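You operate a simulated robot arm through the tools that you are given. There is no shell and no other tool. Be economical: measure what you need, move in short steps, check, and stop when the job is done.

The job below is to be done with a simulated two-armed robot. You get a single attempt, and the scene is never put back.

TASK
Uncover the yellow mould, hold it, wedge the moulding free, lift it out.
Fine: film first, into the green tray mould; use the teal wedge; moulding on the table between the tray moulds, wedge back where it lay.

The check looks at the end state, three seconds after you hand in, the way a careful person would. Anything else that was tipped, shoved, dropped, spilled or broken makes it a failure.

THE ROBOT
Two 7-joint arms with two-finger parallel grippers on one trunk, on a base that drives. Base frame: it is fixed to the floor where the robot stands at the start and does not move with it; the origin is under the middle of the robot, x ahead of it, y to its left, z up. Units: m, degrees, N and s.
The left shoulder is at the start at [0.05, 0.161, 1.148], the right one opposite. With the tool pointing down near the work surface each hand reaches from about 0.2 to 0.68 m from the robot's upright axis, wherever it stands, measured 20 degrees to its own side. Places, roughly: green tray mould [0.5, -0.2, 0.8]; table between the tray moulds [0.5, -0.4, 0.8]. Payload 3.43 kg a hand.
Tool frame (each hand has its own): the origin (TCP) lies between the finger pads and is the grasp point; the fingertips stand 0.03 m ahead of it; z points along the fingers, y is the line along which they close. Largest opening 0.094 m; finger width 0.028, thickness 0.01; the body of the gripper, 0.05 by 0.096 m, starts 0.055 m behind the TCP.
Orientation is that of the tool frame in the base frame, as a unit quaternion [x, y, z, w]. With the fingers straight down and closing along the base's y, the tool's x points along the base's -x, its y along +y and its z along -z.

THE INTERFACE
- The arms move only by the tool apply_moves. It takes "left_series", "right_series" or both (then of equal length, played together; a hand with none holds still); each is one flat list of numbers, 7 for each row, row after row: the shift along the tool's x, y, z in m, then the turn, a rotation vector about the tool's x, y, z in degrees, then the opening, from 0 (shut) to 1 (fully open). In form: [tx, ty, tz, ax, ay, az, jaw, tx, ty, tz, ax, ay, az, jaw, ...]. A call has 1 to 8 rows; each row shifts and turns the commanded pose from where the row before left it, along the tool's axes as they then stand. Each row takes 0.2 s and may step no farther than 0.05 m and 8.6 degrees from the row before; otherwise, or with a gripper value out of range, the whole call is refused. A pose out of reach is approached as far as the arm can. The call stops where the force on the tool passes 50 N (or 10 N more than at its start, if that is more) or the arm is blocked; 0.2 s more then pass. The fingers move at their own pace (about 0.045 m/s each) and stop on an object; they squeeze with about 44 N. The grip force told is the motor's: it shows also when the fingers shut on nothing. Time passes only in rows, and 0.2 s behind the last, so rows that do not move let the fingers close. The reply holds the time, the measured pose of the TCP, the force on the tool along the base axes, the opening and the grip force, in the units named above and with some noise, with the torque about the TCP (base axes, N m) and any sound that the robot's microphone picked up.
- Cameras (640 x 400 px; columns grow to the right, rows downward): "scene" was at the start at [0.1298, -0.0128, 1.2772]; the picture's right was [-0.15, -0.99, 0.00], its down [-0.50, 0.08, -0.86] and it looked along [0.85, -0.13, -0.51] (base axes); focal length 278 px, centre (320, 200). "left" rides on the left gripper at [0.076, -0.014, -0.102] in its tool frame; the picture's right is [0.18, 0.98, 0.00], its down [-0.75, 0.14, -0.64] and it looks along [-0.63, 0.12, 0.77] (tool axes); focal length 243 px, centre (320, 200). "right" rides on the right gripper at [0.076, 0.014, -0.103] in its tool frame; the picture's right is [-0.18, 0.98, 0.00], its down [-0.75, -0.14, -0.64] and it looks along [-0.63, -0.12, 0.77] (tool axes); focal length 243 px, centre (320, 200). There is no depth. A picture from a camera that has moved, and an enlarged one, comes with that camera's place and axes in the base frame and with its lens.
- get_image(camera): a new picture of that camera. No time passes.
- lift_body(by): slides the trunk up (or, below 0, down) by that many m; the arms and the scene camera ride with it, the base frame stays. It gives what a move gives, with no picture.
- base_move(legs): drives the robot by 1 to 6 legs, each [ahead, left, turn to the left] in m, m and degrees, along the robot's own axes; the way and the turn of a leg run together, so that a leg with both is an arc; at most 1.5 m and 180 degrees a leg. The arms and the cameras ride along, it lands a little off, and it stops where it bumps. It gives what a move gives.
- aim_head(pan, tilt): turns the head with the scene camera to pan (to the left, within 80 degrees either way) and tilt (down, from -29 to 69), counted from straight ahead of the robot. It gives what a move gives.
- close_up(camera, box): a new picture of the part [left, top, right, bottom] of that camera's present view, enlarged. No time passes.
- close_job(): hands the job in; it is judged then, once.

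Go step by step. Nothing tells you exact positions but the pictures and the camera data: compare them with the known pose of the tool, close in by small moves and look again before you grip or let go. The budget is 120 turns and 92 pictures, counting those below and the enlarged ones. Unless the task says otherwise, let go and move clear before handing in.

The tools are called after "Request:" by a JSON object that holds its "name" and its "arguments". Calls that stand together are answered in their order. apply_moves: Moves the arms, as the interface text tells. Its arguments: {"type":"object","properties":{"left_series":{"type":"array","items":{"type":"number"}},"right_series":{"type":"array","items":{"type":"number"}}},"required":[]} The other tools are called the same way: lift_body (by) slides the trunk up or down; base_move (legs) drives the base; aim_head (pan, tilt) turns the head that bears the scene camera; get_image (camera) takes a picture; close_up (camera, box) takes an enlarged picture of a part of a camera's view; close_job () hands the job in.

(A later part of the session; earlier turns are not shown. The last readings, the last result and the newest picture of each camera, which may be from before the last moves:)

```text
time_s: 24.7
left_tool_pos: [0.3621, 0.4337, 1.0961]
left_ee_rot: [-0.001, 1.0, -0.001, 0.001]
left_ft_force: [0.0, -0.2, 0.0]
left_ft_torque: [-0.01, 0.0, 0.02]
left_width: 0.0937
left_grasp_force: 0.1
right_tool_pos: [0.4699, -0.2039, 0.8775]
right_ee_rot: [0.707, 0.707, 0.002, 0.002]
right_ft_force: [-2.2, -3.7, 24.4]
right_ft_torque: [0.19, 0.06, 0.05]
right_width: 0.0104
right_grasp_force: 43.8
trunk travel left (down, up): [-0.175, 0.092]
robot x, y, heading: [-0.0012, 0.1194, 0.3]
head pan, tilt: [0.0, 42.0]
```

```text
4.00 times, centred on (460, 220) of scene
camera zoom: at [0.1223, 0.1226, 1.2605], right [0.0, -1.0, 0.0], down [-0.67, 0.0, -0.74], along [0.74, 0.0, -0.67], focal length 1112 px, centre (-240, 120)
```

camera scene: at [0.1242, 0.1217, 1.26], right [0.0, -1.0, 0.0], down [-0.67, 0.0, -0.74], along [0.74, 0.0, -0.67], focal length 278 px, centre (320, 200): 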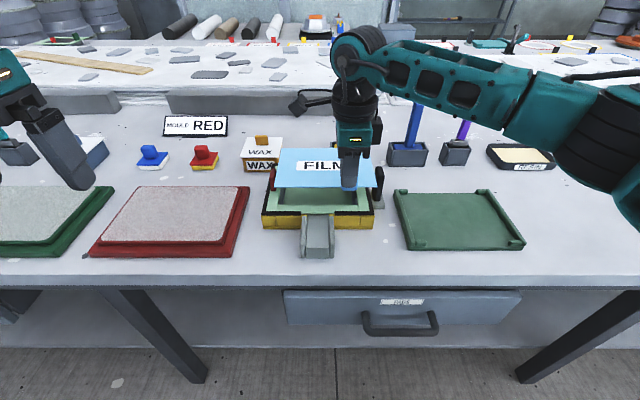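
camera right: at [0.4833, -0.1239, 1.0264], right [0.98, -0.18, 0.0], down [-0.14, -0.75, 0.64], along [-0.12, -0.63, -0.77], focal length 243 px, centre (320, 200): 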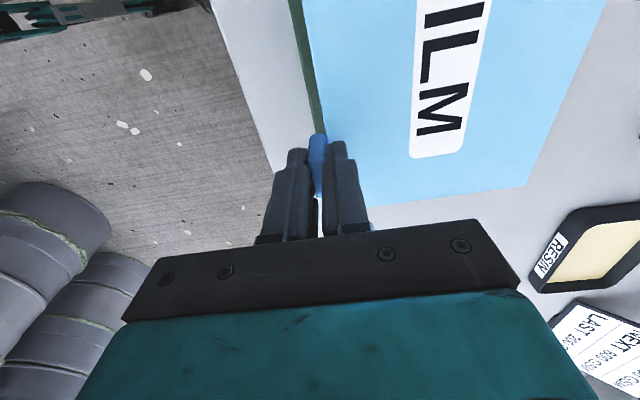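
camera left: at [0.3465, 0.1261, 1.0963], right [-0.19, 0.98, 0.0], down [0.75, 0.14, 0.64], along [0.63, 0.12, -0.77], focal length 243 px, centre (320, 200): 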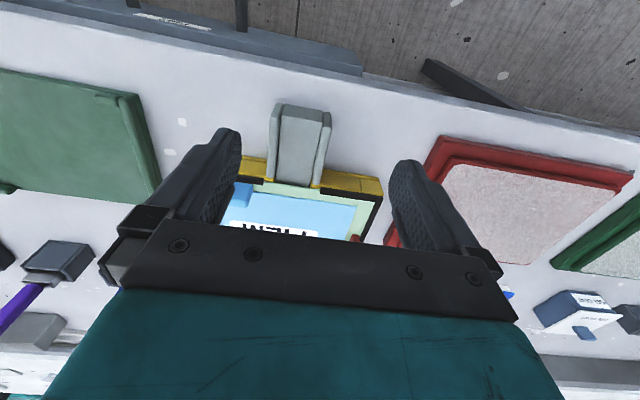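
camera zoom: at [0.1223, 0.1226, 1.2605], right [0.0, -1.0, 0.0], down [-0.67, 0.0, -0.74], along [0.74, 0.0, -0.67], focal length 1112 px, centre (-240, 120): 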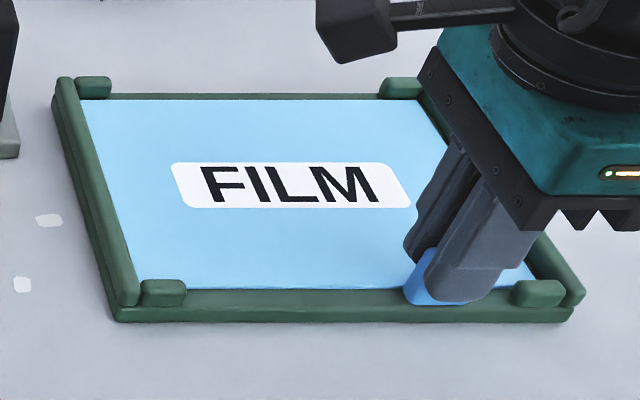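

Contact. Backing off 3 mm, opening modestly, and rising.

Request:
{"name": "apply_moves", "arguments": {"right_series": [0, 0, -0.003, 0, 0, 0, 0, 0, 0, 0, 0, 0, 0, 0.4, 0, 0, 0, 0, 0, 0, 0.4, 0, 0, 0, 0, 0, 0, 0.4, 0, 0, -0.01, 0, 0, 0, 0.4, 0, 0, -0.03, 0, 0, 0, 0.4, 0, 0, -0.04, 0, 0, 0, 0.4, 0, 0, -0.04, 0, 0, 0, 0.4]}}

Request:
{"name": "close_up", "arguments": {"camera": "scene", "box": [380, 170, 540, 270]}}

Request:
{"name": "get_image", "arguments": {"camera": "right"}}

```text
time_s: 26.5
left_tool_pos: [0.3629, 0.4329, 1.0947]
left_ee_rot: [-0.002, 1.0, 0.0, 0.001]
left_ft_force: [0.0, -0.1, 0.1]
left_ft_torque: [0.0, 0.0, 0.0]
left_width: 0.0941
left_grasp_force: 0.1
right_tool_pos: [0.469, -0.2051, 0.9976]
right_ee_rot: [0.706, 0.708, -0.001, 0.0]
right_ft_force: [0.1, 0.9, 0.5]
right_ft_torque: [0.0, 0.02, 0.0]
right_width: 0.0373
right_grasp_force: 0.0
trunk travel left (down, up): [-0.175, 0.092]
robot x, y, heading: [0.0003, 0.1202, -0.1]
head pan, tilt: [0.0, 42.0]
```

```text
4.00 times, centred on (460, 220) of scene
camera zoom: at [0.1241, 0.1219, 1.26], right [0.0, -1.0, 0.0], down [-0.67, 0.0, -0.74], along [0.74, 0.0, -0.67], focal length 1112 px, centre (-240, 120)
```

zoom: 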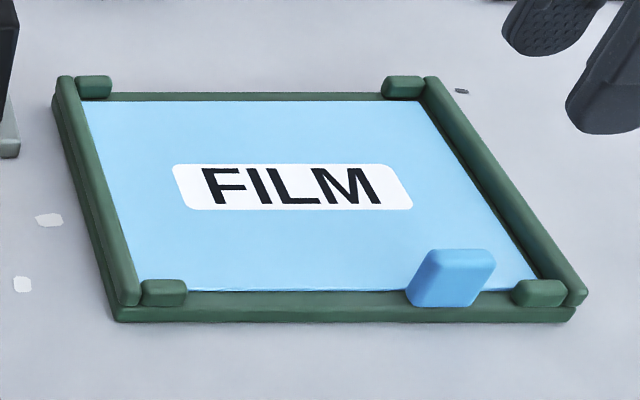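

```text
57 pictures are left
camera right: at [0.4835, -0.1278, 1.0995], right [0.98, -0.18, 0.0], down [-0.14, -0.75, 0.64], along [-0.12, -0.63, -0.77], focal length 243 px, centre (320, 200)
```

right: 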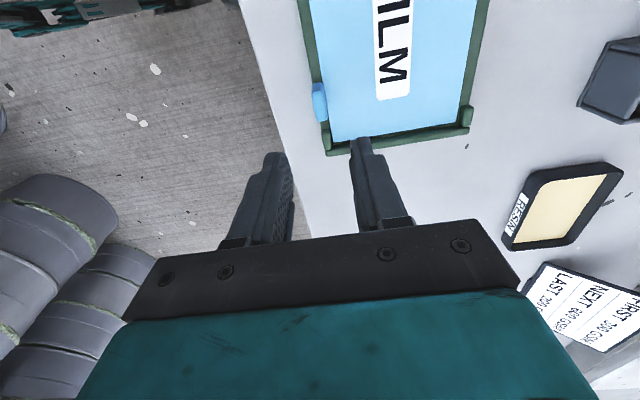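

Film is seated in the green tray. Next I retract and un-rotate the right wrist, then look right before driving to the teal wedge.

Request:
{"name": "apply_moves", "arguments": {"right_series": [0, -0.03, -0.03, 0, 0, 0, 0.4, 0, -0.03, -0.03, 0, 0, 0, 0.4, 0, -0.03, -0.03, 0, 0, 0, 0.4, 0, -0.03, -0.02, 0, 0, 0, 0.4, 0, 0, 0, 0, 0, -8.5, 1, 0, 0, 0, 0, 0, -8.5, 1, 0, 0, 0, 0, 0, -8.5, 1, 0, 0, 0, 0, 0, -8.5, 1]}}

Request:
{"name": "apply_moves", "arguments": {"right_series": [0, 0, 0, 0, 0, -8.5, 1, 0, 0, 0, 0, 0, -8.5, 1, 0, 0, 0, 0, 0, -8.5, 1, 0, 0, 0, 0, 0, -8.5, 1, 0, 0, 0, 0, 0, -8.5, 1, 0, 0, 0, 0, 0, -8.5, 1, 0, 0, 0, 0, 0, -5, 1]}}

Request:
{"name": "aim_head", "arguments": {"pan": -70, "tilt": 40}}

Request:
{"name": "get_image", "arguments": {"camera": "scene"}}

```text
time_s: 28.3
left_tool_pos: [0.3632, 0.4318, 1.0935]
left_ee_rot: [-0.002, 1.0, 0.0, 0.0]
left_ft_force: [0.2, -0.5, 0.1]
left_ft_torque: [0.0, 0.0, -0.02]
left_width: 0.0941
left_grasp_force: 0.2
right_tool_pos: [0.3496, -0.2046, 1.1081]
right_ee_rot: [0.467, 0.884, 0.0, 0.0]
right_ft_force: [-0.4, -0.1, -0.3]
right_ft_torque: [0.01, 0.0, -0.01]
right_width: 0.094
right_grasp_force: 0.0
trunk travel left (down, up): [-0.175, 0.092]
robot x, y, heading: [-0.003, 0.125, 0.3]
head pan, tilt: [0.0, 42.0]
```

```text
time_s: 29.9
left_tool_pos: [0.3625, 0.4322, 1.0936]
left_ee_rot: [-0.002, 1.0, 0.0, 0.0]
left_ft_force: [0.6, -1.1, 0.2]
left_ft_torque: [0.01, 0.01, -0.01]
left_width: 0.0938
left_grasp_force: 0.0
right_tool_pos: [0.3495, -0.2043, 1.1083]
right_ee_rot: [-0.001, 1.0, 0.0, 0.0]
right_ft_force: [0.0, -0.3, -1.1]
right_ft_torque: [0.01, -0.01, -0.02]
right_width: 0.094
right_grasp_force: 0.1
trunk travel left (down, up): [-0.175, 0.092]
robot x, y, heading: [-0.002, 0.123, 0.0]
head pan, tilt: [0.0, 42.0]
```

```text
time_s: 31.3
left_tool_pos: [0.3626, 0.4322, 1.0951]
left_ee_rot: [-0.002, 1.0, 0.001, 0.001]
left_ft_force: [0.0, 0.1, 1.0]
left_ft_torque: [0.04, 0.03, -0.02]
left_width: 0.0941
left_grasp_force: 0.0
right_tool_pos: [0.3494, -0.2052, 1.1075]
right_ee_rot: [0.0, 1.0, -0.001, 0.0]
right_ft_force: [-0.7, -0.5, -0.3]
right_ft_torque: [-0.01, -0.03, 0.02]
right_width: 0.094
right_grasp_force: 0.0
trunk travel left (down, up): [-0.175, 0.092]
robot x, y, heading: [0.0, 0.121, -0.0]
head pan, tilt: [-70.0, 40.0]
```

```text
56 pictures are left
camera scene: at [0.0699, 0.0418, 1.2629], right [-0.94, -0.34, 0.0], down [-0.22, 0.6, -0.77], along [0.26, -0.72, -0.64], focal length 278 px, centre (320, 200)
```

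scene: 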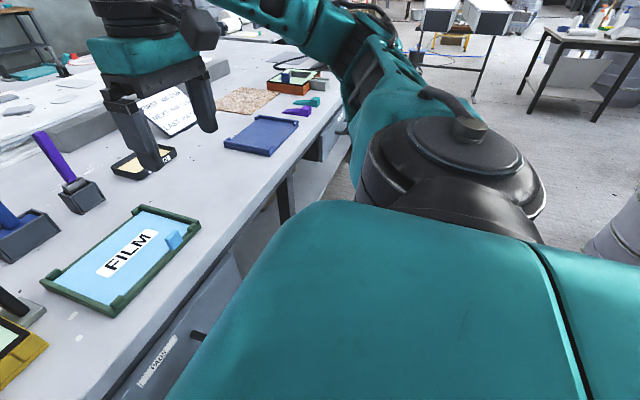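

The floor to the right is clear. Driving right about 1.27 m to the wedge area.

Request:
{"name": "base_move", "arguments": {"legs": [[0, -1.27, 0]]}}

Request:
{"name": "aim_head", "arguments": {"pan": 0, "tilt": 42}}

Request:
{"name": "get_image", "arguments": {"camera": "scene"}}

```text
time_s: 42.8
left_tool_pos: [0.3666, -0.8429, 1.0948]
left_ee_rot: [-0.004, 1.0, 0.0, 0.0]
left_ft_force: [1.0, 0.6, 0.7]
left_ft_torque: [0.02, 0.01, 0.02]
left_width: 0.0938
left_grasp_force: 0.0
right_tool_pos: [0.3582, -1.4794, 1.1083]
right_ee_rot: [-0.004, 1.0, 0.0, 0.0]
right_ft_force: [-0.8, -0.2, 0.6]
right_ft_torque: [-0.04, 0.01, 0.01]
right_width: 0.0942
right_grasp_force: 0.1
trunk travel left (down, up): [-0.175, 0.092]
robot x, y, heading: [0.0049, -1.1581, 0.1]
head pan, tilt: [-70.0, 40.0]
```

```text
time_s: 44.2
left_tool_pos: [0.3662, -0.8436, 1.0942]
left_ee_rot: [-0.004, 1.0, 0.0, 0.0]
left_ft_force: [0.3, -0.3, 0.4]
left_ft_torque: [-0.02, 0.04, -0.03]
left_width: 0.0939
left_grasp_force: 0.1
right_tool_pos: [0.3579, -1.4796, 1.1088]
right_ee_rot: [-0.005, 1.0, 0.0, 0.0]
right_ft_force: [0.6, -0.2, -0.3]
right_ft_torque: [-0.01, 0.01, -0.01]
right_width: 0.0939
right_grasp_force: 0.0
trunk travel left (down, up): [-0.175, 0.092]
robot x, y, heading: [0.007, -1.1605, 0.3]
head pan, tilt: [0.0, 42.0]
```

```text
55 pictures are left
camera scene: at [0.1298, -1.1552, 1.26], right [0.01, -1.0, 0.0], down [-0.67, 0.0, -0.74], along [0.74, 0.01, -0.67], focal length 278 px, centre (320, 200)
```

scene: 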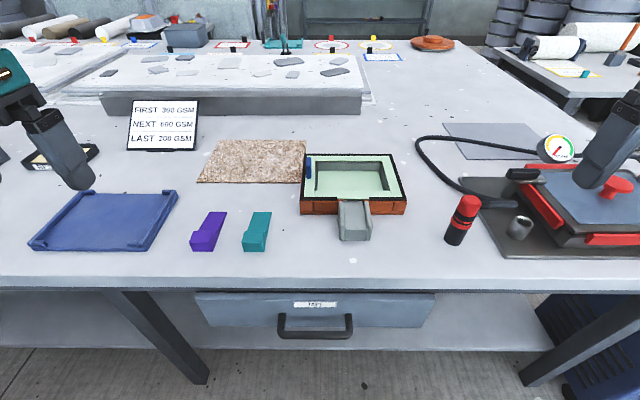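

The teal wedge is clearly visible. Zooming to measure it.

Request:
{"name": "close_up", "arguments": {"camera": "scene", "box": [176, 195, 296, 270]}}

```text
5.33 times, centred on (236, 232) of scene
camera zoom: at [0.1298, -1.1552, 1.26], right [0.01, -1.0, 0.0], down [-0.67, 0.0, -0.74], along [0.74, 0.01, -0.67], focal length 1483 px, centre (768, 27)
```

zoom: 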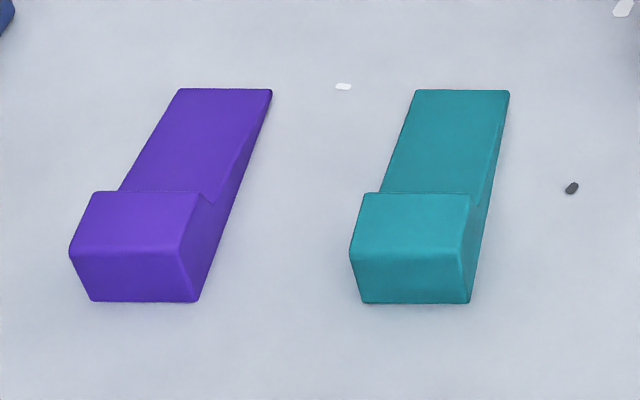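

Teal wedge: x 0.456–0.563, y −1.004…−1.043, handle x 0.456–0.482 up to z 0.86. The empty orange mould shows the same kind of channel; zooming in to learn its geometry.

Request:
{"name": "close_up", "arguments": {"camera": "scene", "box": [290, 140, 420, 250]}}

```text
3.64 times, centred on (355, 195) of scene
camera zoom: at [0.1298, -1.1552, 1.26], right [0.01, -1.0, 0.0], down [-0.67, 0.0, -0.74], along [0.74, 0.01, -0.67], focal length 1011 px, centre (193, 218)
```

zoom: 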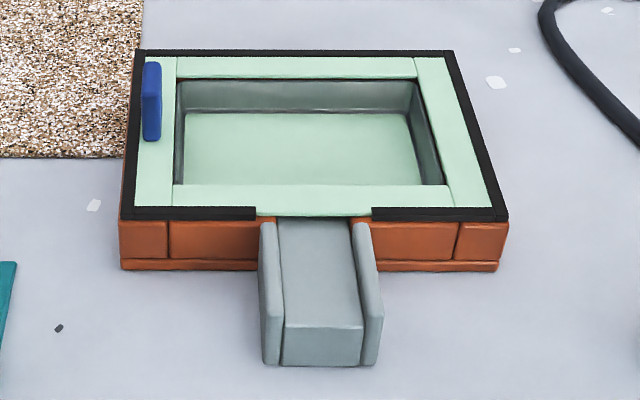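

The channel floor is at about z 0.861 with low side walls (~0.873), so I'll grip the wedge's handle high (top ~14 mm). Moving the left hand above it.

Request:
{"name": "apply_moves", "arguments": {"left_series": [-0.0173, -0.0301, 0.0275, 0, 0, 0, 1, -0.0173, -0.0301, 0.0275, 0, 0, 0, 1, -0.0173, -0.0301, 0.0275, 0, 0, 0, 1, -0.0173, -0.0301, 0.0275, 0, 0, 0, 1, -0.0173, -0.0301, 0.0275, 0, 0, 0, 1, -0.0173, -0.0301, 0.0275, 0, 0, 0, 1]}}

Request:
{"name": "close_up", "arguments": {"camera": "left", "box": [160, 40, 480, 240]}}

Request:
{"name": "close_up", "arguments": {"camera": "scene", "box": [176, 180, 296, 255]}}

```text
time_s: 45.6
left_tool_pos: [0.4734, -1.0238, 0.9288]
left_ee_rot: [-0.005, 1.0, 0.0, 0.0]
left_ft_force: [-0.3, -0.5, 0.2]
left_ft_torque: [0.01, 0.01, -0.01]
left_width: 0.0938
left_grasp_force: 0.1
right_tool_pos: [0.357, -1.4811, 1.108]
right_ee_rot: [-0.005, 1.0, 0.0, 0.001]
right_ft_force: [0.6, -0.2, -0.1]
right_ft_torque: [0.02, 0.03, 0.0]
right_width: 0.094
right_grasp_force: 0.0
trunk travel left (down, up): [-0.175, 0.092]
robot x, y, heading: [0.0061, -1.1605, 0.3]
head pan, tilt: [0.0, 42.0]
```

```text
2.00 times, centred on (320, 140) of left
camera zoom: at [0.3968, -1.0394, 1.0304], right [-0.19, 0.98, 0.0], down [0.75, 0.15, 0.64], along [0.63, 0.13, -0.77], focal length 485 px, centre (320, 320)
```

zoom: 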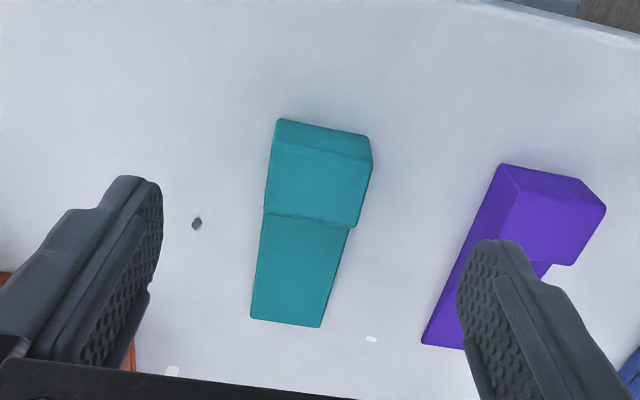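

```text
5.33 times, centred on (236, 218) of scene
camera zoom: at [0.1301, -1.1555, 1.2599], right [0.01, -1.0, 0.0], down [-0.67, 0.0, -0.74], along [0.74, 0.01, -0.67], focal length 1483 px, centre (768, 107)
```

zoom: 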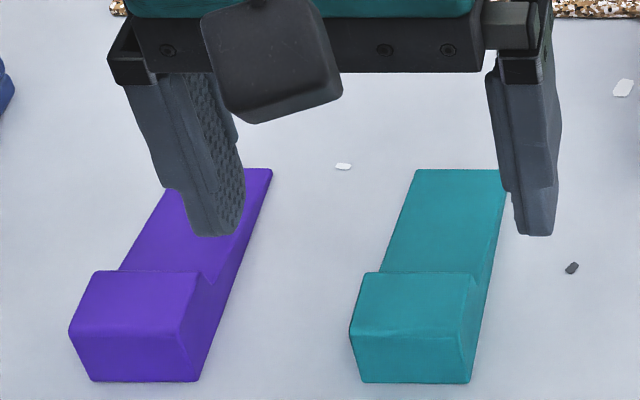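

Both views agree: handle centre about (0.470, −1.024). Lowering to z 0.876 with a partly closed jaw check.

Request:
{"name": "apply_moves", "arguments": {"left_series": [0.003, 0, 0.02, 0, 0, 0, 1, 0, 0, 0.02, 0, 0, 0, 1, 0, 0, 0.0128, 0, 0, 0, 1]}}

Request:
{"name": "close_up", "arguments": {"camera": "scene", "box": [176, 195, 296, 270]}}

Request:
{"name": "close_up", "arguments": {"camera": "left", "box": [160, 60, 480, 260]}}

```text
time_s: 46.4
left_tool_pos: [0.469, -1.0232, 0.8764]
left_ee_rot: [-0.005, 1.0, 0.0, 0.0]
left_ft_force: [0.8, 0.1, 0.3]
left_ft_torque: [0.0, 0.01, 0.0]
left_width: 0.094
left_grasp_force: 0.1
right_tool_pos: [0.3576, -1.4792, 1.1085]
right_ee_rot: [-0.005, 1.0, 0.0, 0.001]
right_ft_force: [0.4, -0.4, -0.3]
right_ft_torque: [0.02, 0.02, 0.01]
right_width: 0.0939
right_grasp_force: 0.1
trunk travel left (down, up): [-0.175, 0.092]
robot x, y, heading: [0.0033, -1.1569, 0.2]
head pan, tilt: [0.0, 42.0]
```

```text
5.33 times, centred on (236, 232) of scene
camera zoom: at [0.1298, -1.1551, 1.26], right [0.01, -1.0, 0.0], down [-0.67, -0.01, -0.74], along [0.74, 0.01, -0.67], focal length 1483 px, centre (768, 27)
```

zoom: 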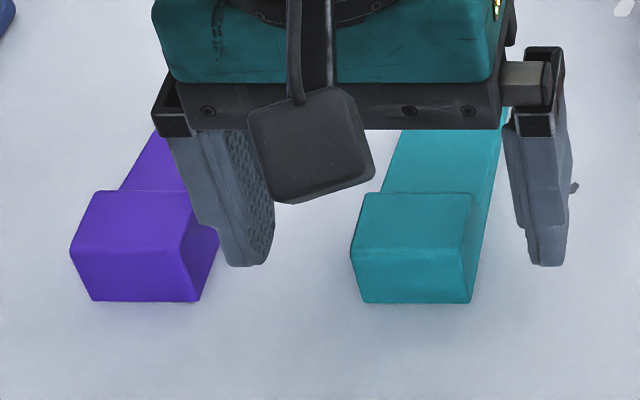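

```text
2.00 times, centred on (320, 160) of left
camera zoom: at [0.3933, -1.038, 0.9779], right [-0.19, 0.98, 0.0], down [0.75, 0.15, 0.64], along [0.63, 0.12, -0.77], focal length 485 px, centre (320, 280)
```

zoom: 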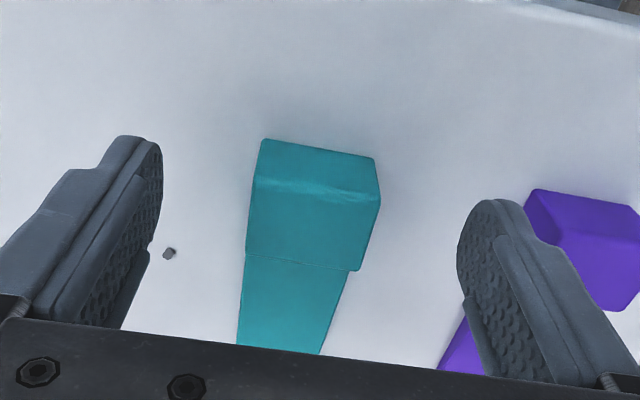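

Centred. Closing on the handle.

Request:
{"name": "apply_moves", "arguments": {"left_series": [0, 0, 0, 0, 0, 0, 0, 0, 0, 0, 0, 0, 0, 0, 0, 0, 0, 0, 0, 0, 0, 0, 0, 0, 0, 0, 0, 0, 0, 0, 0, 0, 0, 0, 0]}}

Request:
{"name": "apply_moves", "arguments": {"left_series": [0, 0, -0.01, 0, 0, 0, 0, 0, 0, -0.02, 0, 0, 0, 0, 0, 0, -0.02, 0, 0, 0, 0]}}

Request:
{"name": "close_up", "arguments": {"camera": "left", "box": [160, 60, 480, 260]}}

Request:
{"name": "close_up", "arguments": {"camera": "scene", "box": [176, 170, 296, 245]}}

```text
time_s: 47.6
left_tool_pos: [0.469, -1.0232, 0.8769]
left_ee_rot: [-0.005, 1.0, 0.0, 0.0]
left_ft_force: [-0.5, 0.6, -0.4]
left_ft_torque: [0.03, 0.0, -0.03]
left_width: 0.0388
left_grasp_force: 44.2
right_tool_pos: [0.3583, -1.4802, 1.1089]
right_ee_rot: [-0.004, 1.0, 0.0, 0.0]
right_ft_force: [-0.1, 0.5, 0.0]
right_ft_torque: [0.0, -0.03, -0.01]
right_width: 0.094
right_grasp_force: 0.1
trunk travel left (down, up): [-0.175, 0.092]
robot x, y, heading: [0.0085, -1.1547, 0.2]
head pan, tilt: [0.0, 42.0]
```

```text
time_s: 48.4
left_tool_pos: [0.4695, -1.0231, 0.9263]
left_ee_rot: [-0.005, 1.0, 0.0, -0.001]
left_ft_force: [0.2, -0.4, -0.8]
left_ft_torque: [0.01, 0.0, 0.02]
left_width: 0.0387
left_grasp_force: 43.6
right_tool_pos: [0.3575, -1.4807, 1.1078]
right_ee_rot: [-0.004, 1.0, 0.0, 0.0]
right_ft_force: [0.0, 0.2, 0.1]
right_ft_torque: [0.01, -0.03, -0.01]
right_width: 0.0941
right_grasp_force: 0.0
trunk travel left (down, up): [-0.175, 0.092]
robot x, y, heading: [0.0083, -1.1589, 0.2]
head pan, tilt: [0.0, 42.0]
```

```text
2.00 times, centred on (320, 160) of left
camera zoom: at [0.3932, -1.0376, 1.0279], right [-0.19, 0.98, 0.0], down [0.75, 0.15, 0.64], along [0.63, 0.12, -0.77], focal length 485 px, centre (320, 280)
```

zoom: 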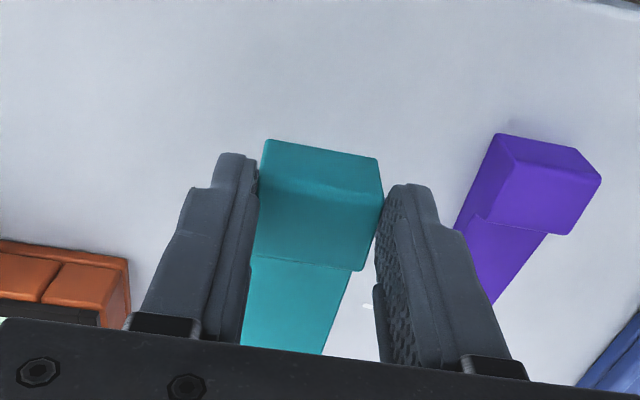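

```text
5.33 times, centred on (236, 208) of scene
camera zoom: at [0.1298, -1.1551, 1.26], right [0.01, -1.0, 0.0], down [-0.67, -0.01, -0.74], along [0.74, 0.01, -0.67], focal length 1483 px, centre (768, 160)
```

zoom: 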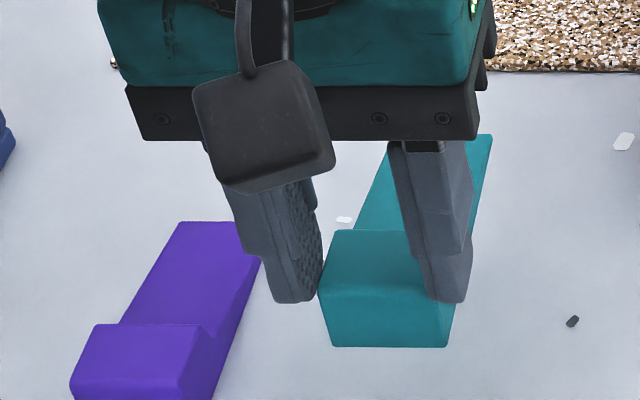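

Wedge held level. Retracting up and driving back left to the yellow mould.

Request:
{"name": "apply_moves", "arguments": {"left_series": [0.015, 0.02, -0.035, 0, 0, 0, 0, 0.015, 0.02, -0.035, 0, 0, 0, 0, 0.015, 0.02, -0.035, 0, 0, 0, 0, 0.015, 0.02, -0.035, 0, 0, 0, 0, 0.02, 0.02, -0.02, 0, 0, 0, 0, 0.02, 0.02, 0, 0, 0, 0, 0]}}

Request:
{"name": "base_move", "arguments": {"legs": [[0, 1.23, -0.2]]}}

Request:
{"name": "get_image", "arguments": {"camera": "scene"}}

```text
time_s: 49.8
left_tool_pos: [0.3667, -0.903, 1.0873]
left_ee_rot: [-0.004, 1.0, 0.0, 0.0]
left_ft_force: [0.7, 0.4, -0.6]
left_ft_torque: [-0.02, 0.01, 0.0]
left_width: 0.0388
left_grasp_force: 44.0
right_tool_pos: [0.3571, -1.4799, 1.1085]
right_ee_rot: [-0.005, 1.0, 0.0, 0.001]
right_ft_force: [-0.3, 0.6, 0.1]
right_ft_torque: [-0.01, 0.0, 0.0]
right_width: 0.094
right_grasp_force: 0.0
trunk travel left (down, up): [-0.175, 0.092]
robot x, y, heading: [0.0053, -1.1588, 0.2]
head pan, tilt: [0.0, 42.0]
```

```text
time_s: 60.8
left_tool_pos: [0.3526, 0.3251, 1.0855]
left_ee_rot: [-0.008, 1.0, 0.0, 0.0]
left_ft_force: [-0.5, -0.5, -0.9]
left_ft_torque: [-0.02, -0.01, -0.01]
left_width: 0.0388
left_grasp_force: 44.1
right_tool_pos: [0.3462, -0.2487, 1.1085]
right_ee_rot: [-0.007, 1.0, 0.0, 0.0]
right_ft_force: [0.2, -0.4, -0.5]
right_ft_torque: [0.01, 0.02, 0.0]
right_width: 0.0941
right_grasp_force: 0.0
trunk travel left (down, up): [-0.175, 0.092]
robot x, y, heading: [-0.0063, 0.0729, 0.9]
head pan, tilt: [0.0, 42.0]
```

```text
46 pictures are left
camera scene: at [0.1167, 0.0737, 1.26], right [0.01, -1.0, 0.0], down [-0.67, -0.01, -0.74], along [0.74, 0.01, -0.67], focal length 278 px, centre (320, 200)
```

scene: 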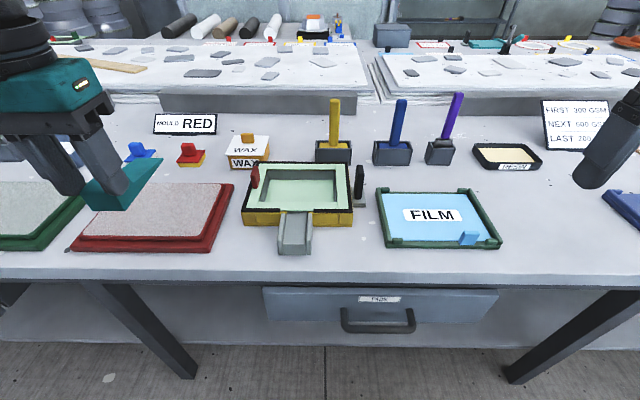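

Back at the mould (heading ~0.9°, I'll correct with the tools). Zooming in for the handle plate, channel and red tab.

Request:
{"name": "close_up", "arguments": {"camera": "scene", "box": [230, 140, 390, 265]}}

```text
3.20 times, centred on (310, 202) of scene
camera zoom: at [0.1167, 0.0737, 1.26], right [0.01, -1.0, 0.0], down [-0.67, -0.01, -0.74], along [0.74, 0.01, -0.67], focal length 890 px, centre (352, 192)
```

zoom: 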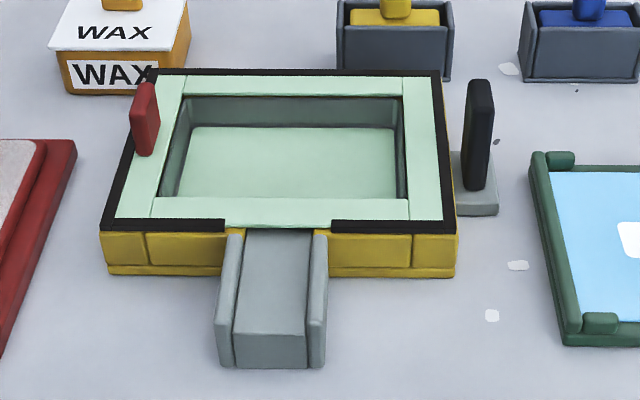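

Channel centre is y≈0.125 (about 43 mm wide), black plate near x 0.59–0.63, y −0.008, top z≈0.918. Moving the right hand above the plate.

Request:
{"name": "apply_moves", "arguments": {"right_series": [-0.0324, 0.0301, 0.0154, 0, 0, 0.45, 1, -0.0324, 0.0301, 0.0154, 0, 0, 0.4, 1, -0.0324, 0.0301, 0.0154, 0, 0, 0, 1, -0.0324, 0.0301, 0.0154, 0, 0, 0, 1, -0.0324, 0.0301, 0.0154, 0, 0, 0, 1, -0.0324, 0.0301, 0.0154, 0, 0, 0, 1, -0.0324, 0.0301, 0.0154, 0, 0, 0, 1, -0.0324, 0.0301, 0.0154, 0, 0, 0, 1]}}

Request:
{"name": "close_up", "arguments": {"camera": "right", "box": [160, 20, 480, 220]}}

Request:
{"name": "close_up", "arguments": {"camera": "scene", "box": [230, 120, 390, 245]}}

```text
time_s: 62.6
left_tool_pos: [0.3528, 0.3261, 1.0848]
left_ee_rot: [-0.009, 1.0, -0.001, 0.0]
left_ft_force: [-0.1, 0.4, 0.0]
left_ft_torque: [-0.03, 0.05, 0.0]
left_width: 0.0389
left_grasp_force: 43.3
right_tool_pos: [0.6051, -0.0068, 0.9861]
right_ee_rot: [0.0, 1.0, -0.001, 0.0]
right_ft_force: [0.3, -0.8, 0.1]
right_ft_torque: [-0.01, 0.0, 0.02]
right_width: 0.0939
right_grasp_force: 0.0
trunk travel left (down, up): [-0.175, 0.092]
robot x, y, heading: [-0.0076, 0.0736, 0.6]
head pan, tilt: [0.0, 42.0]
```

```text
2.00 times, centred on (320, 120) of right
camera zoom: at [0.529, 0.0081, 1.0875], right [0.18, 0.98, 0.0], down [0.75, -0.14, 0.64], along [0.63, -0.12, -0.77], focal length 485 px, centre (320, 360)
```

zoom: 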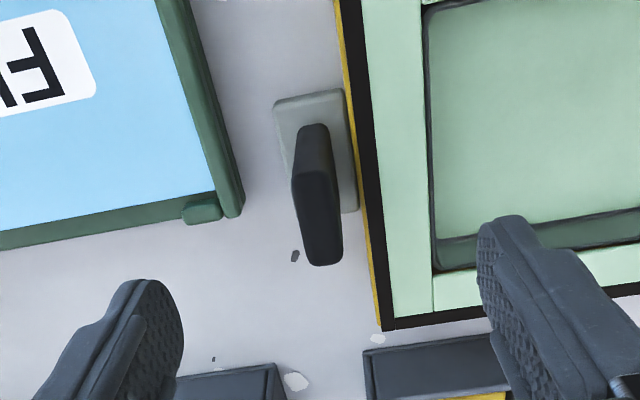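

```text
3.20 times, centred on (310, 182) of scene
camera zoom: at [0.1169, 0.0747, 1.2599], right [0.01, -1.0, 0.0], down [-0.67, -0.01, -0.74], along [0.74, 0.01, -0.67], focal length 890 px, centre (352, 256)
```

zoom: 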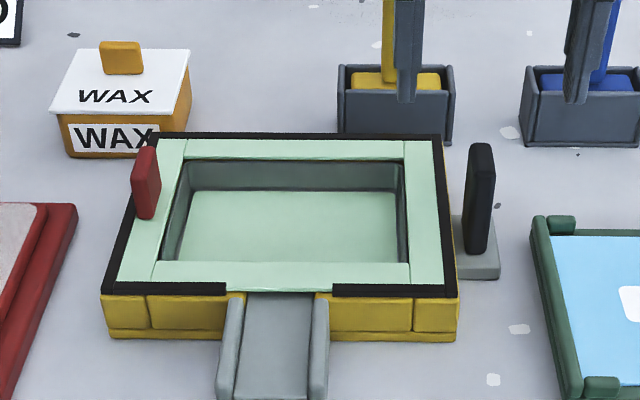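

Plate is right below the hand (centre x 0.603, y −0.0065). Lowering to z 0.908 with a half-open jaw, keeping tips above the mould rim, then closing.

Request:
{"name": "apply_moves", "arguments": {"right_series": [0.002, 0.0005, 0.02, 0, 0, 0, 0.6, 0, 0, 0.02, 0, 0, 0, 0.6, 0, 0, 0.02, 0, 0, 0, 0.6, 0, 0, 0.018, 0, 0, 0, 0.6]}}

Request:
{"name": "close_up", "arguments": {"camera": "scene", "box": [290, 130, 410, 230]}}

Request:
{"name": "close_up", "arguments": {"camera": "right", "box": [160, 60, 480, 260]}}

```text
time_s: 63.6
left_tool_pos: [0.352, 0.3255, 1.087]
left_ee_rot: [-0.008, 1.0, 0.0, -0.001]
left_ft_force: [0.4, -0.4, -0.3]
left_ft_torque: [0.0, 0.01, -0.01]
left_width: 0.0387
left_grasp_force: 44.2
right_tool_pos: [0.6034, -0.0079, 0.9054]
right_ee_rot: [-0.001, 1.0, 0.0, 0.0]
right_ft_force: [0.3, 0.0, -0.5]
right_ft_torque: [-0.04, 0.02, -0.01]
right_width: 0.0562
right_grasp_force: 0.0
trunk travel left (down, up): [-0.175, 0.092]
robot x, y, heading: [-0.0105, 0.0728, 1.0]
head pan, tilt: [0.0, 42.0]
```

```text
4.00 times, centred on (350, 180) of scene
camera zoom: at [0.1168, 0.0737, 1.26], right [0.01, -1.0, 0.0], down [-0.67, -0.01, -0.74], along [0.74, 0.01, -0.67], focal length 1112 px, centre (200, 280)
```

zoom: 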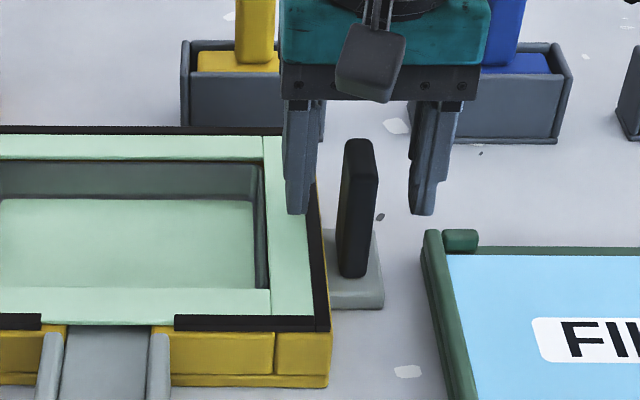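

```text
2.00 times, centred on (320, 160) of right
camera zoom: at [0.5272, 0.0068, 1.0084], right [0.18, 0.98, 0.0], down [0.75, -0.14, 0.64], along [0.63, -0.12, -0.77], focal length 485 px, centre (320, 280)
```

zoom: 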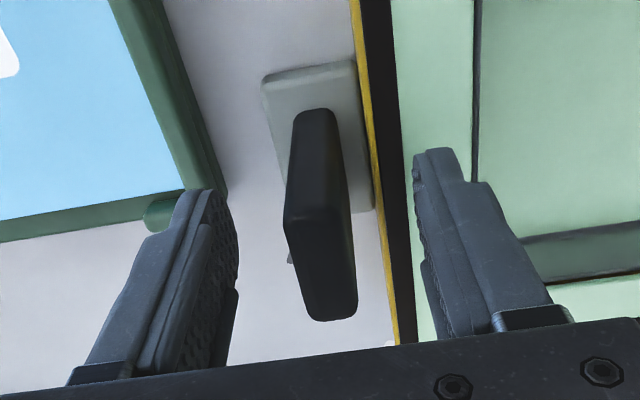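

The plate is between the fingers. Closing to hold the mould.

Request:
{"name": "apply_moves", "arguments": {"right_series": [0, 0, 0, 0, 0, 0, 0, 0, 0, 0, 0, 0, 0, 0, 0, 0, 0, 0, 0, 0, 0, 0, 0, 0, 0, 0, 0, 0, 0, 0, 0, 0, 0, 0, 0]}}

Request:
{"name": "close_up", "arguments": {"camera": "scene", "box": [230, 140, 390, 265]}}

```text
time_s: 64.8
left_tool_pos: [0.3538, 0.3262, 1.086]
left_ee_rot: [-0.008, 1.0, 0.0, 0.001]
left_ft_force: [-0.2, 0.2, -0.1]
left_ft_torque: [-0.01, 0.04, -0.04]
left_width: 0.0388
left_grasp_force: 44.0
right_tool_pos: [0.604, -0.0088, 0.9067]
right_ee_rot: [0.001, 1.0, 0.0, 0.0]
right_ft_force: [-0.6, -1.3, 0.3]
right_ft_torque: [-0.04, -0.07, 0.06]
right_width: 0.0203
right_grasp_force: 44.1
trunk travel left (down, up): [-0.175, 0.092]
robot x, y, heading: [-0.0069, 0.0693, 0.6]
head pan, tilt: [0.0, 42.0]
```

```text
3.20 times, centred on (310, 202) of scene
camera zoom: at [0.1167, 0.0735, 1.26], right [0.01, -1.0, 0.0], down [-0.67, -0.01, -0.74], along [0.74, 0.01, -0.67], focal length 890 px, centre (352, 192)
```

zoom: 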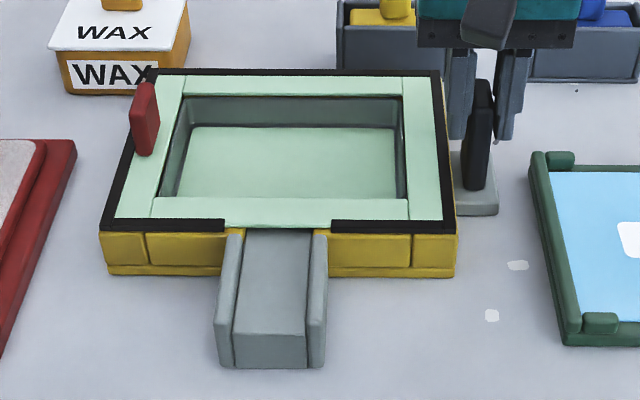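

Mould is held (plate 20 mm) and hasn't moved. Bringing the wedge above the channel entrance.

Request:
{"name": "apply_moves", "arguments": {"left_series": [-0.006, -0.0335, 0.02, 0, 0, 0.6, 0, -0.006, -0.0335, 0.02, 0, 0, 0, 0, -0.006, -0.0335, 0.028, 0, 0, 0, 0, -0.006, -0.0335, 0.028, 0, 0, 0, 0, -0.006, -0.0335, 0.028, 0, 0, 0, 0, -0.006, -0.0335, 0.03, 0, 0, 0, 0]}}

Request:
{"name": "close_up", "arguments": {"camera": "left", "box": [160, 60, 480, 260]}}

Request:
{"name": "close_up", "arguments": {"camera": "scene", "box": [230, 160, 390, 285]}}

```text
time_s: 66.2
left_tool_pos: [0.3892, 0.1245, 0.9311]
left_ee_rot: [-0.003, 1.0, 0.0, 0.0]
left_ft_force: [0.0, -0.5, -0.9]
left_ft_torque: [0.04, 0.0, -0.01]
left_width: 0.0386
left_grasp_force: 43.5
right_tool_pos: [0.6032, -0.0079, 0.9072]
right_ee_rot: [0.0, 1.0, 0.0, 0.0]
right_ft_force: [-1.5, -1.8, -0.1]
right_ft_torque: [0.29, 0.04, 0.2]
right_width: 0.0203
right_grasp_force: 43.9
trunk travel left (down, up): [-0.175, 0.092]
robot x, y, heading: [-0.0086, 0.0704, 0.8]
head pan, tilt: [0.0, 42.0]
```

```text
2.00 times, centred on (320, 160) of left
camera zoom: at [0.3139, 0.11, 1.0328], right [-0.19, 0.98, 0.0], down [0.75, 0.15, 0.64], along [0.63, 0.12, -0.77], focal length 485 px, centre (320, 280)
```

zoom: 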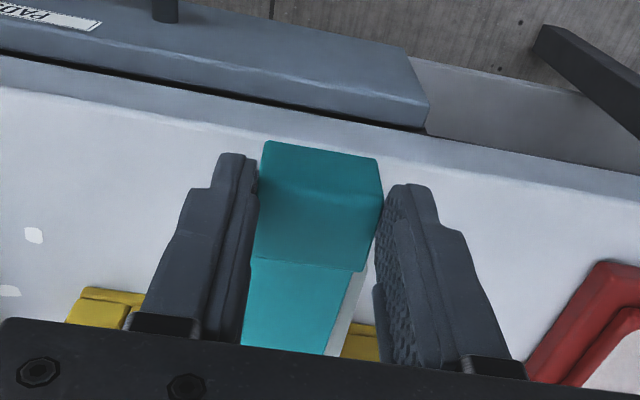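

```text
3.20 times, centred on (310, 222) of scene
camera zoom: at [0.1168, 0.0733, 1.26], right [0.01, -1.0, 0.0], down [-0.67, -0.01, -0.74], along [0.74, 0.01, -0.67], focal length 890 px, centre (352, 128)
```

zoom: 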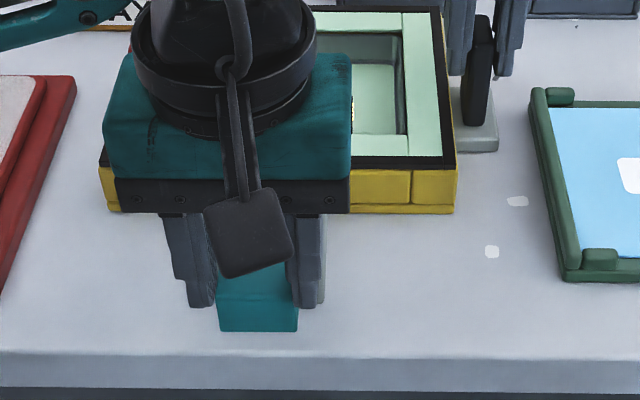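

Wedge centre y≈0.1243 lines up with the channel. Lowering into the channel with force checks.

Request:
{"name": "apply_moves", "arguments": {"left_series": [0, 0.0007, 0.012, 0, 0, 0, 0, 0, 0, 0.008, 0, 0, 0, 0, 0, 0, 0, 0, 0, 0, 0]}}

Request:
{"name": "apply_moves", "arguments": {"left_series": [0, 0, 0.003, 0, 0, 0, 0, 0, 0, 0, 0, 0, 0, 0]}}

Request:
{"name": "apply_moves", "arguments": {"left_series": [0, 0, 0.002, 0, 0, 0, 0, 0, 0, 0, 0, 0, 0, 0]}}

Request:
{"name": "get_image", "arguments": {"camera": "left"}}

Request:
{"name": "close_up", "arguments": {"camera": "scene", "box": [230, 160, 390, 285]}}

```text
time_s: 67.0
left_tool_pos: [0.3897, 0.1259, 0.9122]
left_ee_rot: [-0.003, 1.0, 0.0, 0.0]
left_ft_force: [0.5, -0.2, 0.4]
left_ft_torque: [0.01, 0.04, 0.0]
left_width: 0.0389
left_grasp_force: 43.5
right_tool_pos: [0.6034, -0.0097, 0.9068]
right_ee_rot: [0.0, 1.0, 0.0, -0.001]
right_ft_force: [-1.7, -1.2, 0.1]
right_ft_torque: [0.02, 0.17, 0.09]
right_width: 0.0203
right_grasp_force: 43.7
trunk travel left (down, up): [-0.175, 0.092]
robot x, y, heading: [-0.0069, 0.0712, 0.7]
head pan, tilt: [0.0, 42.0]
```

```text
time_s: 67.6
left_tool_pos: [0.3902, 0.1245, 0.9104]
left_ee_rot: [-0.003, 1.0, -0.001, 0.001]
left_ft_force: [-2.2, 1.2, 12.9]
left_ft_torque: [0.13, -0.71, 0.07]
left_width: 0.0389
left_grasp_force: 44.2
right_tool_pos: [0.6027, -0.0073, 0.9065]
right_ee_rot: [0.001, 1.0, 0.0, 0.0]
right_ft_force: [3.6, 0.1, -0.4]
right_ft_torque: [-0.02, 0.28, -0.07]
right_width: 0.0202
right_grasp_force: 43.8
trunk travel left (down, up): [-0.175, 0.092]
robot x, y, heading: [-0.0056, 0.0686, 0.7]
head pan, tilt: [0.0, 42.0]
```

```text
time_s: 68.2
left_tool_pos: [0.3892, 0.1251, 0.9087]
left_ee_rot: [-0.002, 1.0, 0.0, 0.002]
left_ft_force: [-5.6, 0.7, 24.8]
left_ft_torque: [0.01, -1.07, 0.02]
left_width: 0.039
left_grasp_force: 43.8
right_tool_pos: [0.6025, -0.0091, 0.9074]
right_ee_rot: [0.001, 1.0, 0.0, 0.002]
right_ft_force: [4.0, -0.4, -2.1]
right_ft_torque: [-0.07, -0.49, -0.25]
right_width: 0.0202
right_grasp_force: 44.2
trunk travel left (down, up): [-0.175, 0.092]
robot x, y, heading: [-0.0076, 0.0734, 1.0]
head pan, tilt: [0.0, 42.0]
```

```text
37 pictures are left
camera left: at [0.3133, 0.1107, 1.0101], right [-0.19, 0.98, 0.0], down [0.75, 0.15, 0.64], along [0.63, 0.12, -0.76], focal length 243 px, centre (320, 200)
```

left: 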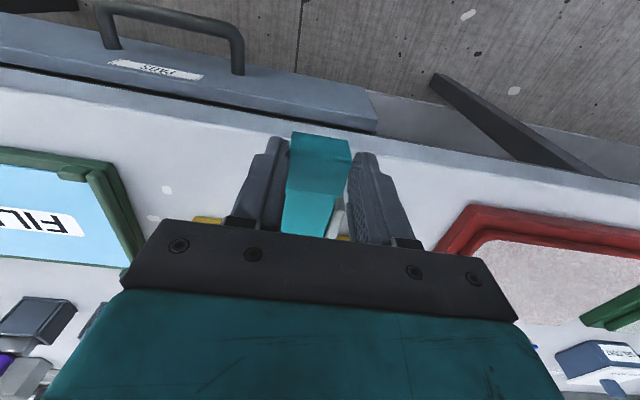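

```text
3.20 times, centred on (310, 222) of scene
camera zoom: at [0.1156, 0.0733, 1.2602], right [0.01, -1.0, 0.0], down [-0.67, -0.01, -0.74], along [0.74, 0.01, -0.67], focal length 890 px, centre (352, 128)
```

zoom: 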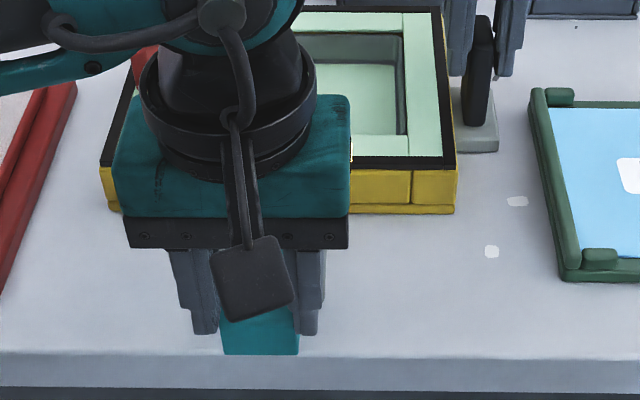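

Light contact on the channel floor at TCP z≈0.910. Easing off 2 mm and advancing toward the flange.

Request:
{"name": "apply_moves", "arguments": {"left_series": [0, 0, -0.0025, 0, 0, 0, 0, -0.01, 0, 0, 0, 0, 0, 0, -0.01, 0, 0, 0, 0, 0, 0, -0.005, 0, 0, 0, 0, 0, 0, 0, 0, 0, 0, 0, 0, 0]}}

Request:
{"name": "apply_moves", "arguments": {"left_series": [-0.005, 0, 0, 0, 0, 0, 0, -0.005, 0, 0, 0, 0, 0, 0, 0, 0, 0, 0, 0, 0, 0]}}

```text
time_s: 69.4
left_tool_pos: [0.4156, 0.1259, 0.9094]
left_ee_rot: [-0.002, 1.0, 0.0, 0.0]
left_ft_force: [-4.1, -0.7, 10.6]
left_ft_torque: [-0.01, -0.05, 0.02]
left_width: 0.0387
left_grasp_force: 44.2
right_tool_pos: [0.6022, -0.0089, 0.906]
right_ee_rot: [-0.001, 1.0, 0.0, 0.001]
right_ft_force: [0.7, -2.3, -0.3]
right_ft_torque: [-0.01, -0.15, 0.03]
right_width: 0.0204
right_grasp_force: 43.4
trunk travel left (down, up): [-0.175, 0.092]
robot x, y, heading: [-0.0081, 0.0688, 0.8]
head pan, tilt: [0.0, 42.0]
```

```text
time_s: 70.2
left_tool_pos: [0.427, 0.1272, 0.909]
left_ee_rot: [-0.004, 1.0, 0.0, 0.002]
left_ft_force: [-2.4, 1.6, 3.9]
left_ft_torque: [0.17, 0.5, 0.07]
left_width: 0.0386
left_grasp_force: 44.4
right_tool_pos: [0.6026, -0.0081, 0.9069]
right_ee_rot: [0.001, 1.0, 0.0, 0.0]
right_ft_force: [6.9, -4.0, -0.3]
right_ft_torque: [0.14, 0.14, -0.58]
right_width: 0.0204
right_grasp_force: 43.7
trunk travel left (down, up): [-0.175, 0.092]
robot x, y, heading: [-0.0027, 0.0698, 0.7]
head pan, tilt: [0.0, 42.0]
```

The tip is now at the flange (x≈0.521). Pushing further in small steps and watching the forces.

Request:
{"name": "apply_moves", "arguments": {"left_series": [-0.005, 0, 0, 0, 0, 0, 0, -0.005, 0, 0, 0, 0, 0, 0, 0, 0, 0, 0, 0, 0, 0]}}

Request:
{"name": "apply_moves", "arguments": {"left_series": [-0.005, 0, 0, 0, 0, 0, 0, -0.005, 0, 0, 0, 0, 0, 0, 0, 0, 0, 0, 0, 0, 0]}}

Request:
{"name": "close_up", "arguments": {"camera": "scene", "box": [230, 130, 390, 255]}}

```text
time_s: 71.0
left_tool_pos: [0.4356, 0.1269, 0.9101]
left_ee_rot: [-0.003, 1.0, 0.0, 0.0]
left_ft_force: [-1.6, -0.5, 2.8]
left_ft_torque: [0.07, 0.13, -0.05]
left_width: 0.0389
left_grasp_force: 43.8
right_tool_pos: [0.6036, -0.0082, 0.9078]
right_ee_rot: [-0.001, 1.0, 0.001, -0.001]
right_ft_force: [3.8, -2.0, 0.5]
right_ft_torque: [0.04, 0.45, -0.54]
right_width: 0.0203
right_grasp_force: 43.8
trunk travel left (down, up): [-0.175, 0.092]
robot x, y, heading: [-0.0073, 0.0747, 1.0]
head pan, tilt: [0.0, 42.0]
```

```text
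time_s: 71.8
left_tool_pos: [0.446, 0.1259, 0.91]
left_ee_rot: [-0.002, 1.0, 0.0, 0.0]
left_ft_force: [-2.7, 0.2, 4.3]
left_ft_torque: [0.04, 0.27, -0.03]
left_width: 0.0388
left_grasp_force: 43.9
right_tool_pos: [0.6043, -0.0089, 0.9074]
right_ee_rot: [0.0, 1.0, 0.001, 0.001]
right_ft_force: [3.3, -1.5, -0.2]
right_ft_torque: [0.02, 0.53, -0.54]
right_width: 0.0203
right_grasp_force: 43.8
trunk travel left (down, up): [-0.175, 0.092]
robot x, y, heading: [-0.0059, 0.0711, 1.0]
head pan, tilt: [0.0, 42.0]
```

```text
3.20 times, centred on (310, 192) of scene
camera zoom: at [0.1166, 0.0735, 1.26], right [0.01, -1.0, 0.0], down [-0.67, -0.01, -0.74], along [0.74, 0.01, -0.67], focal length 890 px, centre (352, 224)
```

zoom: 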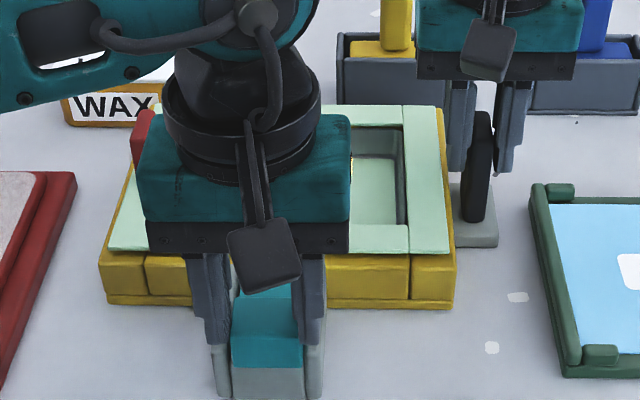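

The black sealing line around the moulding has disappeared — it may already be free. Zooming for detail.

Request:
{"name": "close_up", "arguments": {"camera": "scene", "box": [305, 150, 385, 220]}}

Request:
{"name": "get_image", "arguments": {"camera": "right"}}

```text
5.71 times, centred on (345, 185) of scene
camera zoom: at [0.1166, 0.0735, 1.26], right [0.01, -1.0, 0.0], down [-0.67, -0.01, -0.74], along [0.74, 0.01, -0.67], focal length 1589 px, centre (177, 286)
```

zoom: 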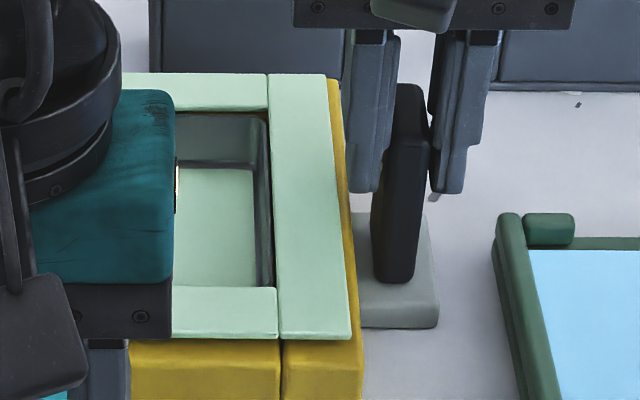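

```text
33 pictures are left
camera right: at [0.527, 0.0068, 1.0085], right [0.18, 0.98, 0.0], down [0.75, -0.14, 0.64], along [0.63, -0.12, -0.77], focal length 243 px, centre (320, 200)
```

right: 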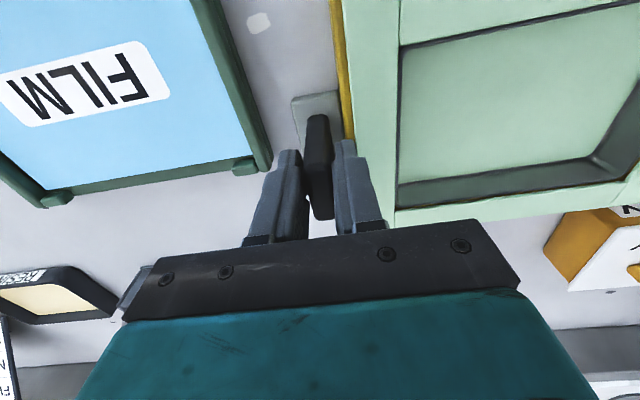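

The seal is broken. Withdrawing the wedge straight back, then up, keeping the mould held.

Request:
{"name": "apply_moves", "arguments": {"left_series": [0.01, 0, 0, 0, 0, 0, 0, 0.01, 0, 0, 0, 0, 0, 0, 0.012, 0, 0, 0, 0, 0, 0, 0.015, 0, 0, 0, 0, 0, 0, 0.02, 0, -0.005, 0, 0, 0, 0, 0.02, 0, -0.03, 0, 0, 0, 0, 0, 0.03, -0.04, 0, 0, 0, 0, 0, 0.03, -0.04, 0, 0, 0, 0]}}

Request:
{"name": "apply_moves", "arguments": {"left_series": [0, 0.035, -0.03, 0, 0, 0, 0, 0, 0.035, -0.03, 0, 0, 0, 0, 0, 0.035, 0, 0, 0, 0, 0, 0, 0.035, 0, 0, 0, 0, 0]}}

Request:
{"name": "close_up", "arguments": {"camera": "scene", "box": [230, 130, 390, 255]}}

```text
time_s: 73.6
left_tool_pos: [0.3577, 0.1862, 1.0249]
left_ee_rot: [-0.002, 1.0, 0.0, 0.001]
left_ft_force: [0.1, -1.0, -0.8]
left_ft_torque: [0.02, 0.02, -0.01]
left_width: 0.0386
left_grasp_force: 44.2
right_tool_pos: [0.6027, -0.0084, 0.9065]
right_ee_rot: [0.0, 1.0, -0.001, -0.001]
right_ft_force: [-0.6, 2.5, 0.9]
right_ft_torque: [-0.24, 0.04, -0.42]
right_width: 0.0204
right_grasp_force: 44.3
trunk travel left (down, up): [-0.175, 0.092]
robot x, y, heading: [-0.0122, 0.0733, 0.9]
head pan, tilt: [0.0, 42.0]
```

```text
time_s: 74.6
left_tool_pos: [0.3578, 0.3275, 1.0837]
left_ee_rot: [-0.002, 1.0, 0.0, 0.001]
left_ft_force: [-0.9, -0.3, -0.8]
left_ft_torque: [-0.01, 0.02, 0.01]
left_width: 0.039
left_grasp_force: 43.5
right_tool_pos: [0.6038, -0.009, 0.9077]
right_ee_rot: [0.001, 1.0, -0.001, 0.0]
right_ft_force: [0.4, 1.2, 0.1]
right_ft_torque: [-0.33, -0.04, -0.33]
right_width: 0.0202
right_grasp_force: 44.2
trunk travel left (down, up): [-0.175, 0.092]
robot x, y, heading: [-0.0065, 0.0738, 0.5]
head pan, tilt: [0.0, 42.0]
```

```text
3.20 times, centred on (310, 192) of scene
camera zoom: at [0.1168, 0.0739, 1.26], right [0.01, -1.0, 0.0], down [-0.67, -0.01, -0.74], along [0.74, 0.01, -0.67], focal length 890 px, centre (352, 224)
```

zoom: 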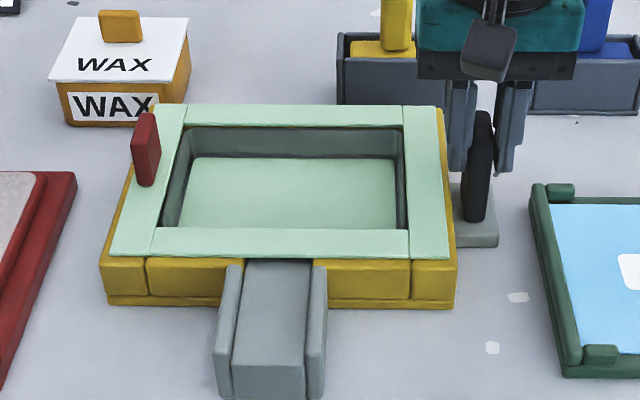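

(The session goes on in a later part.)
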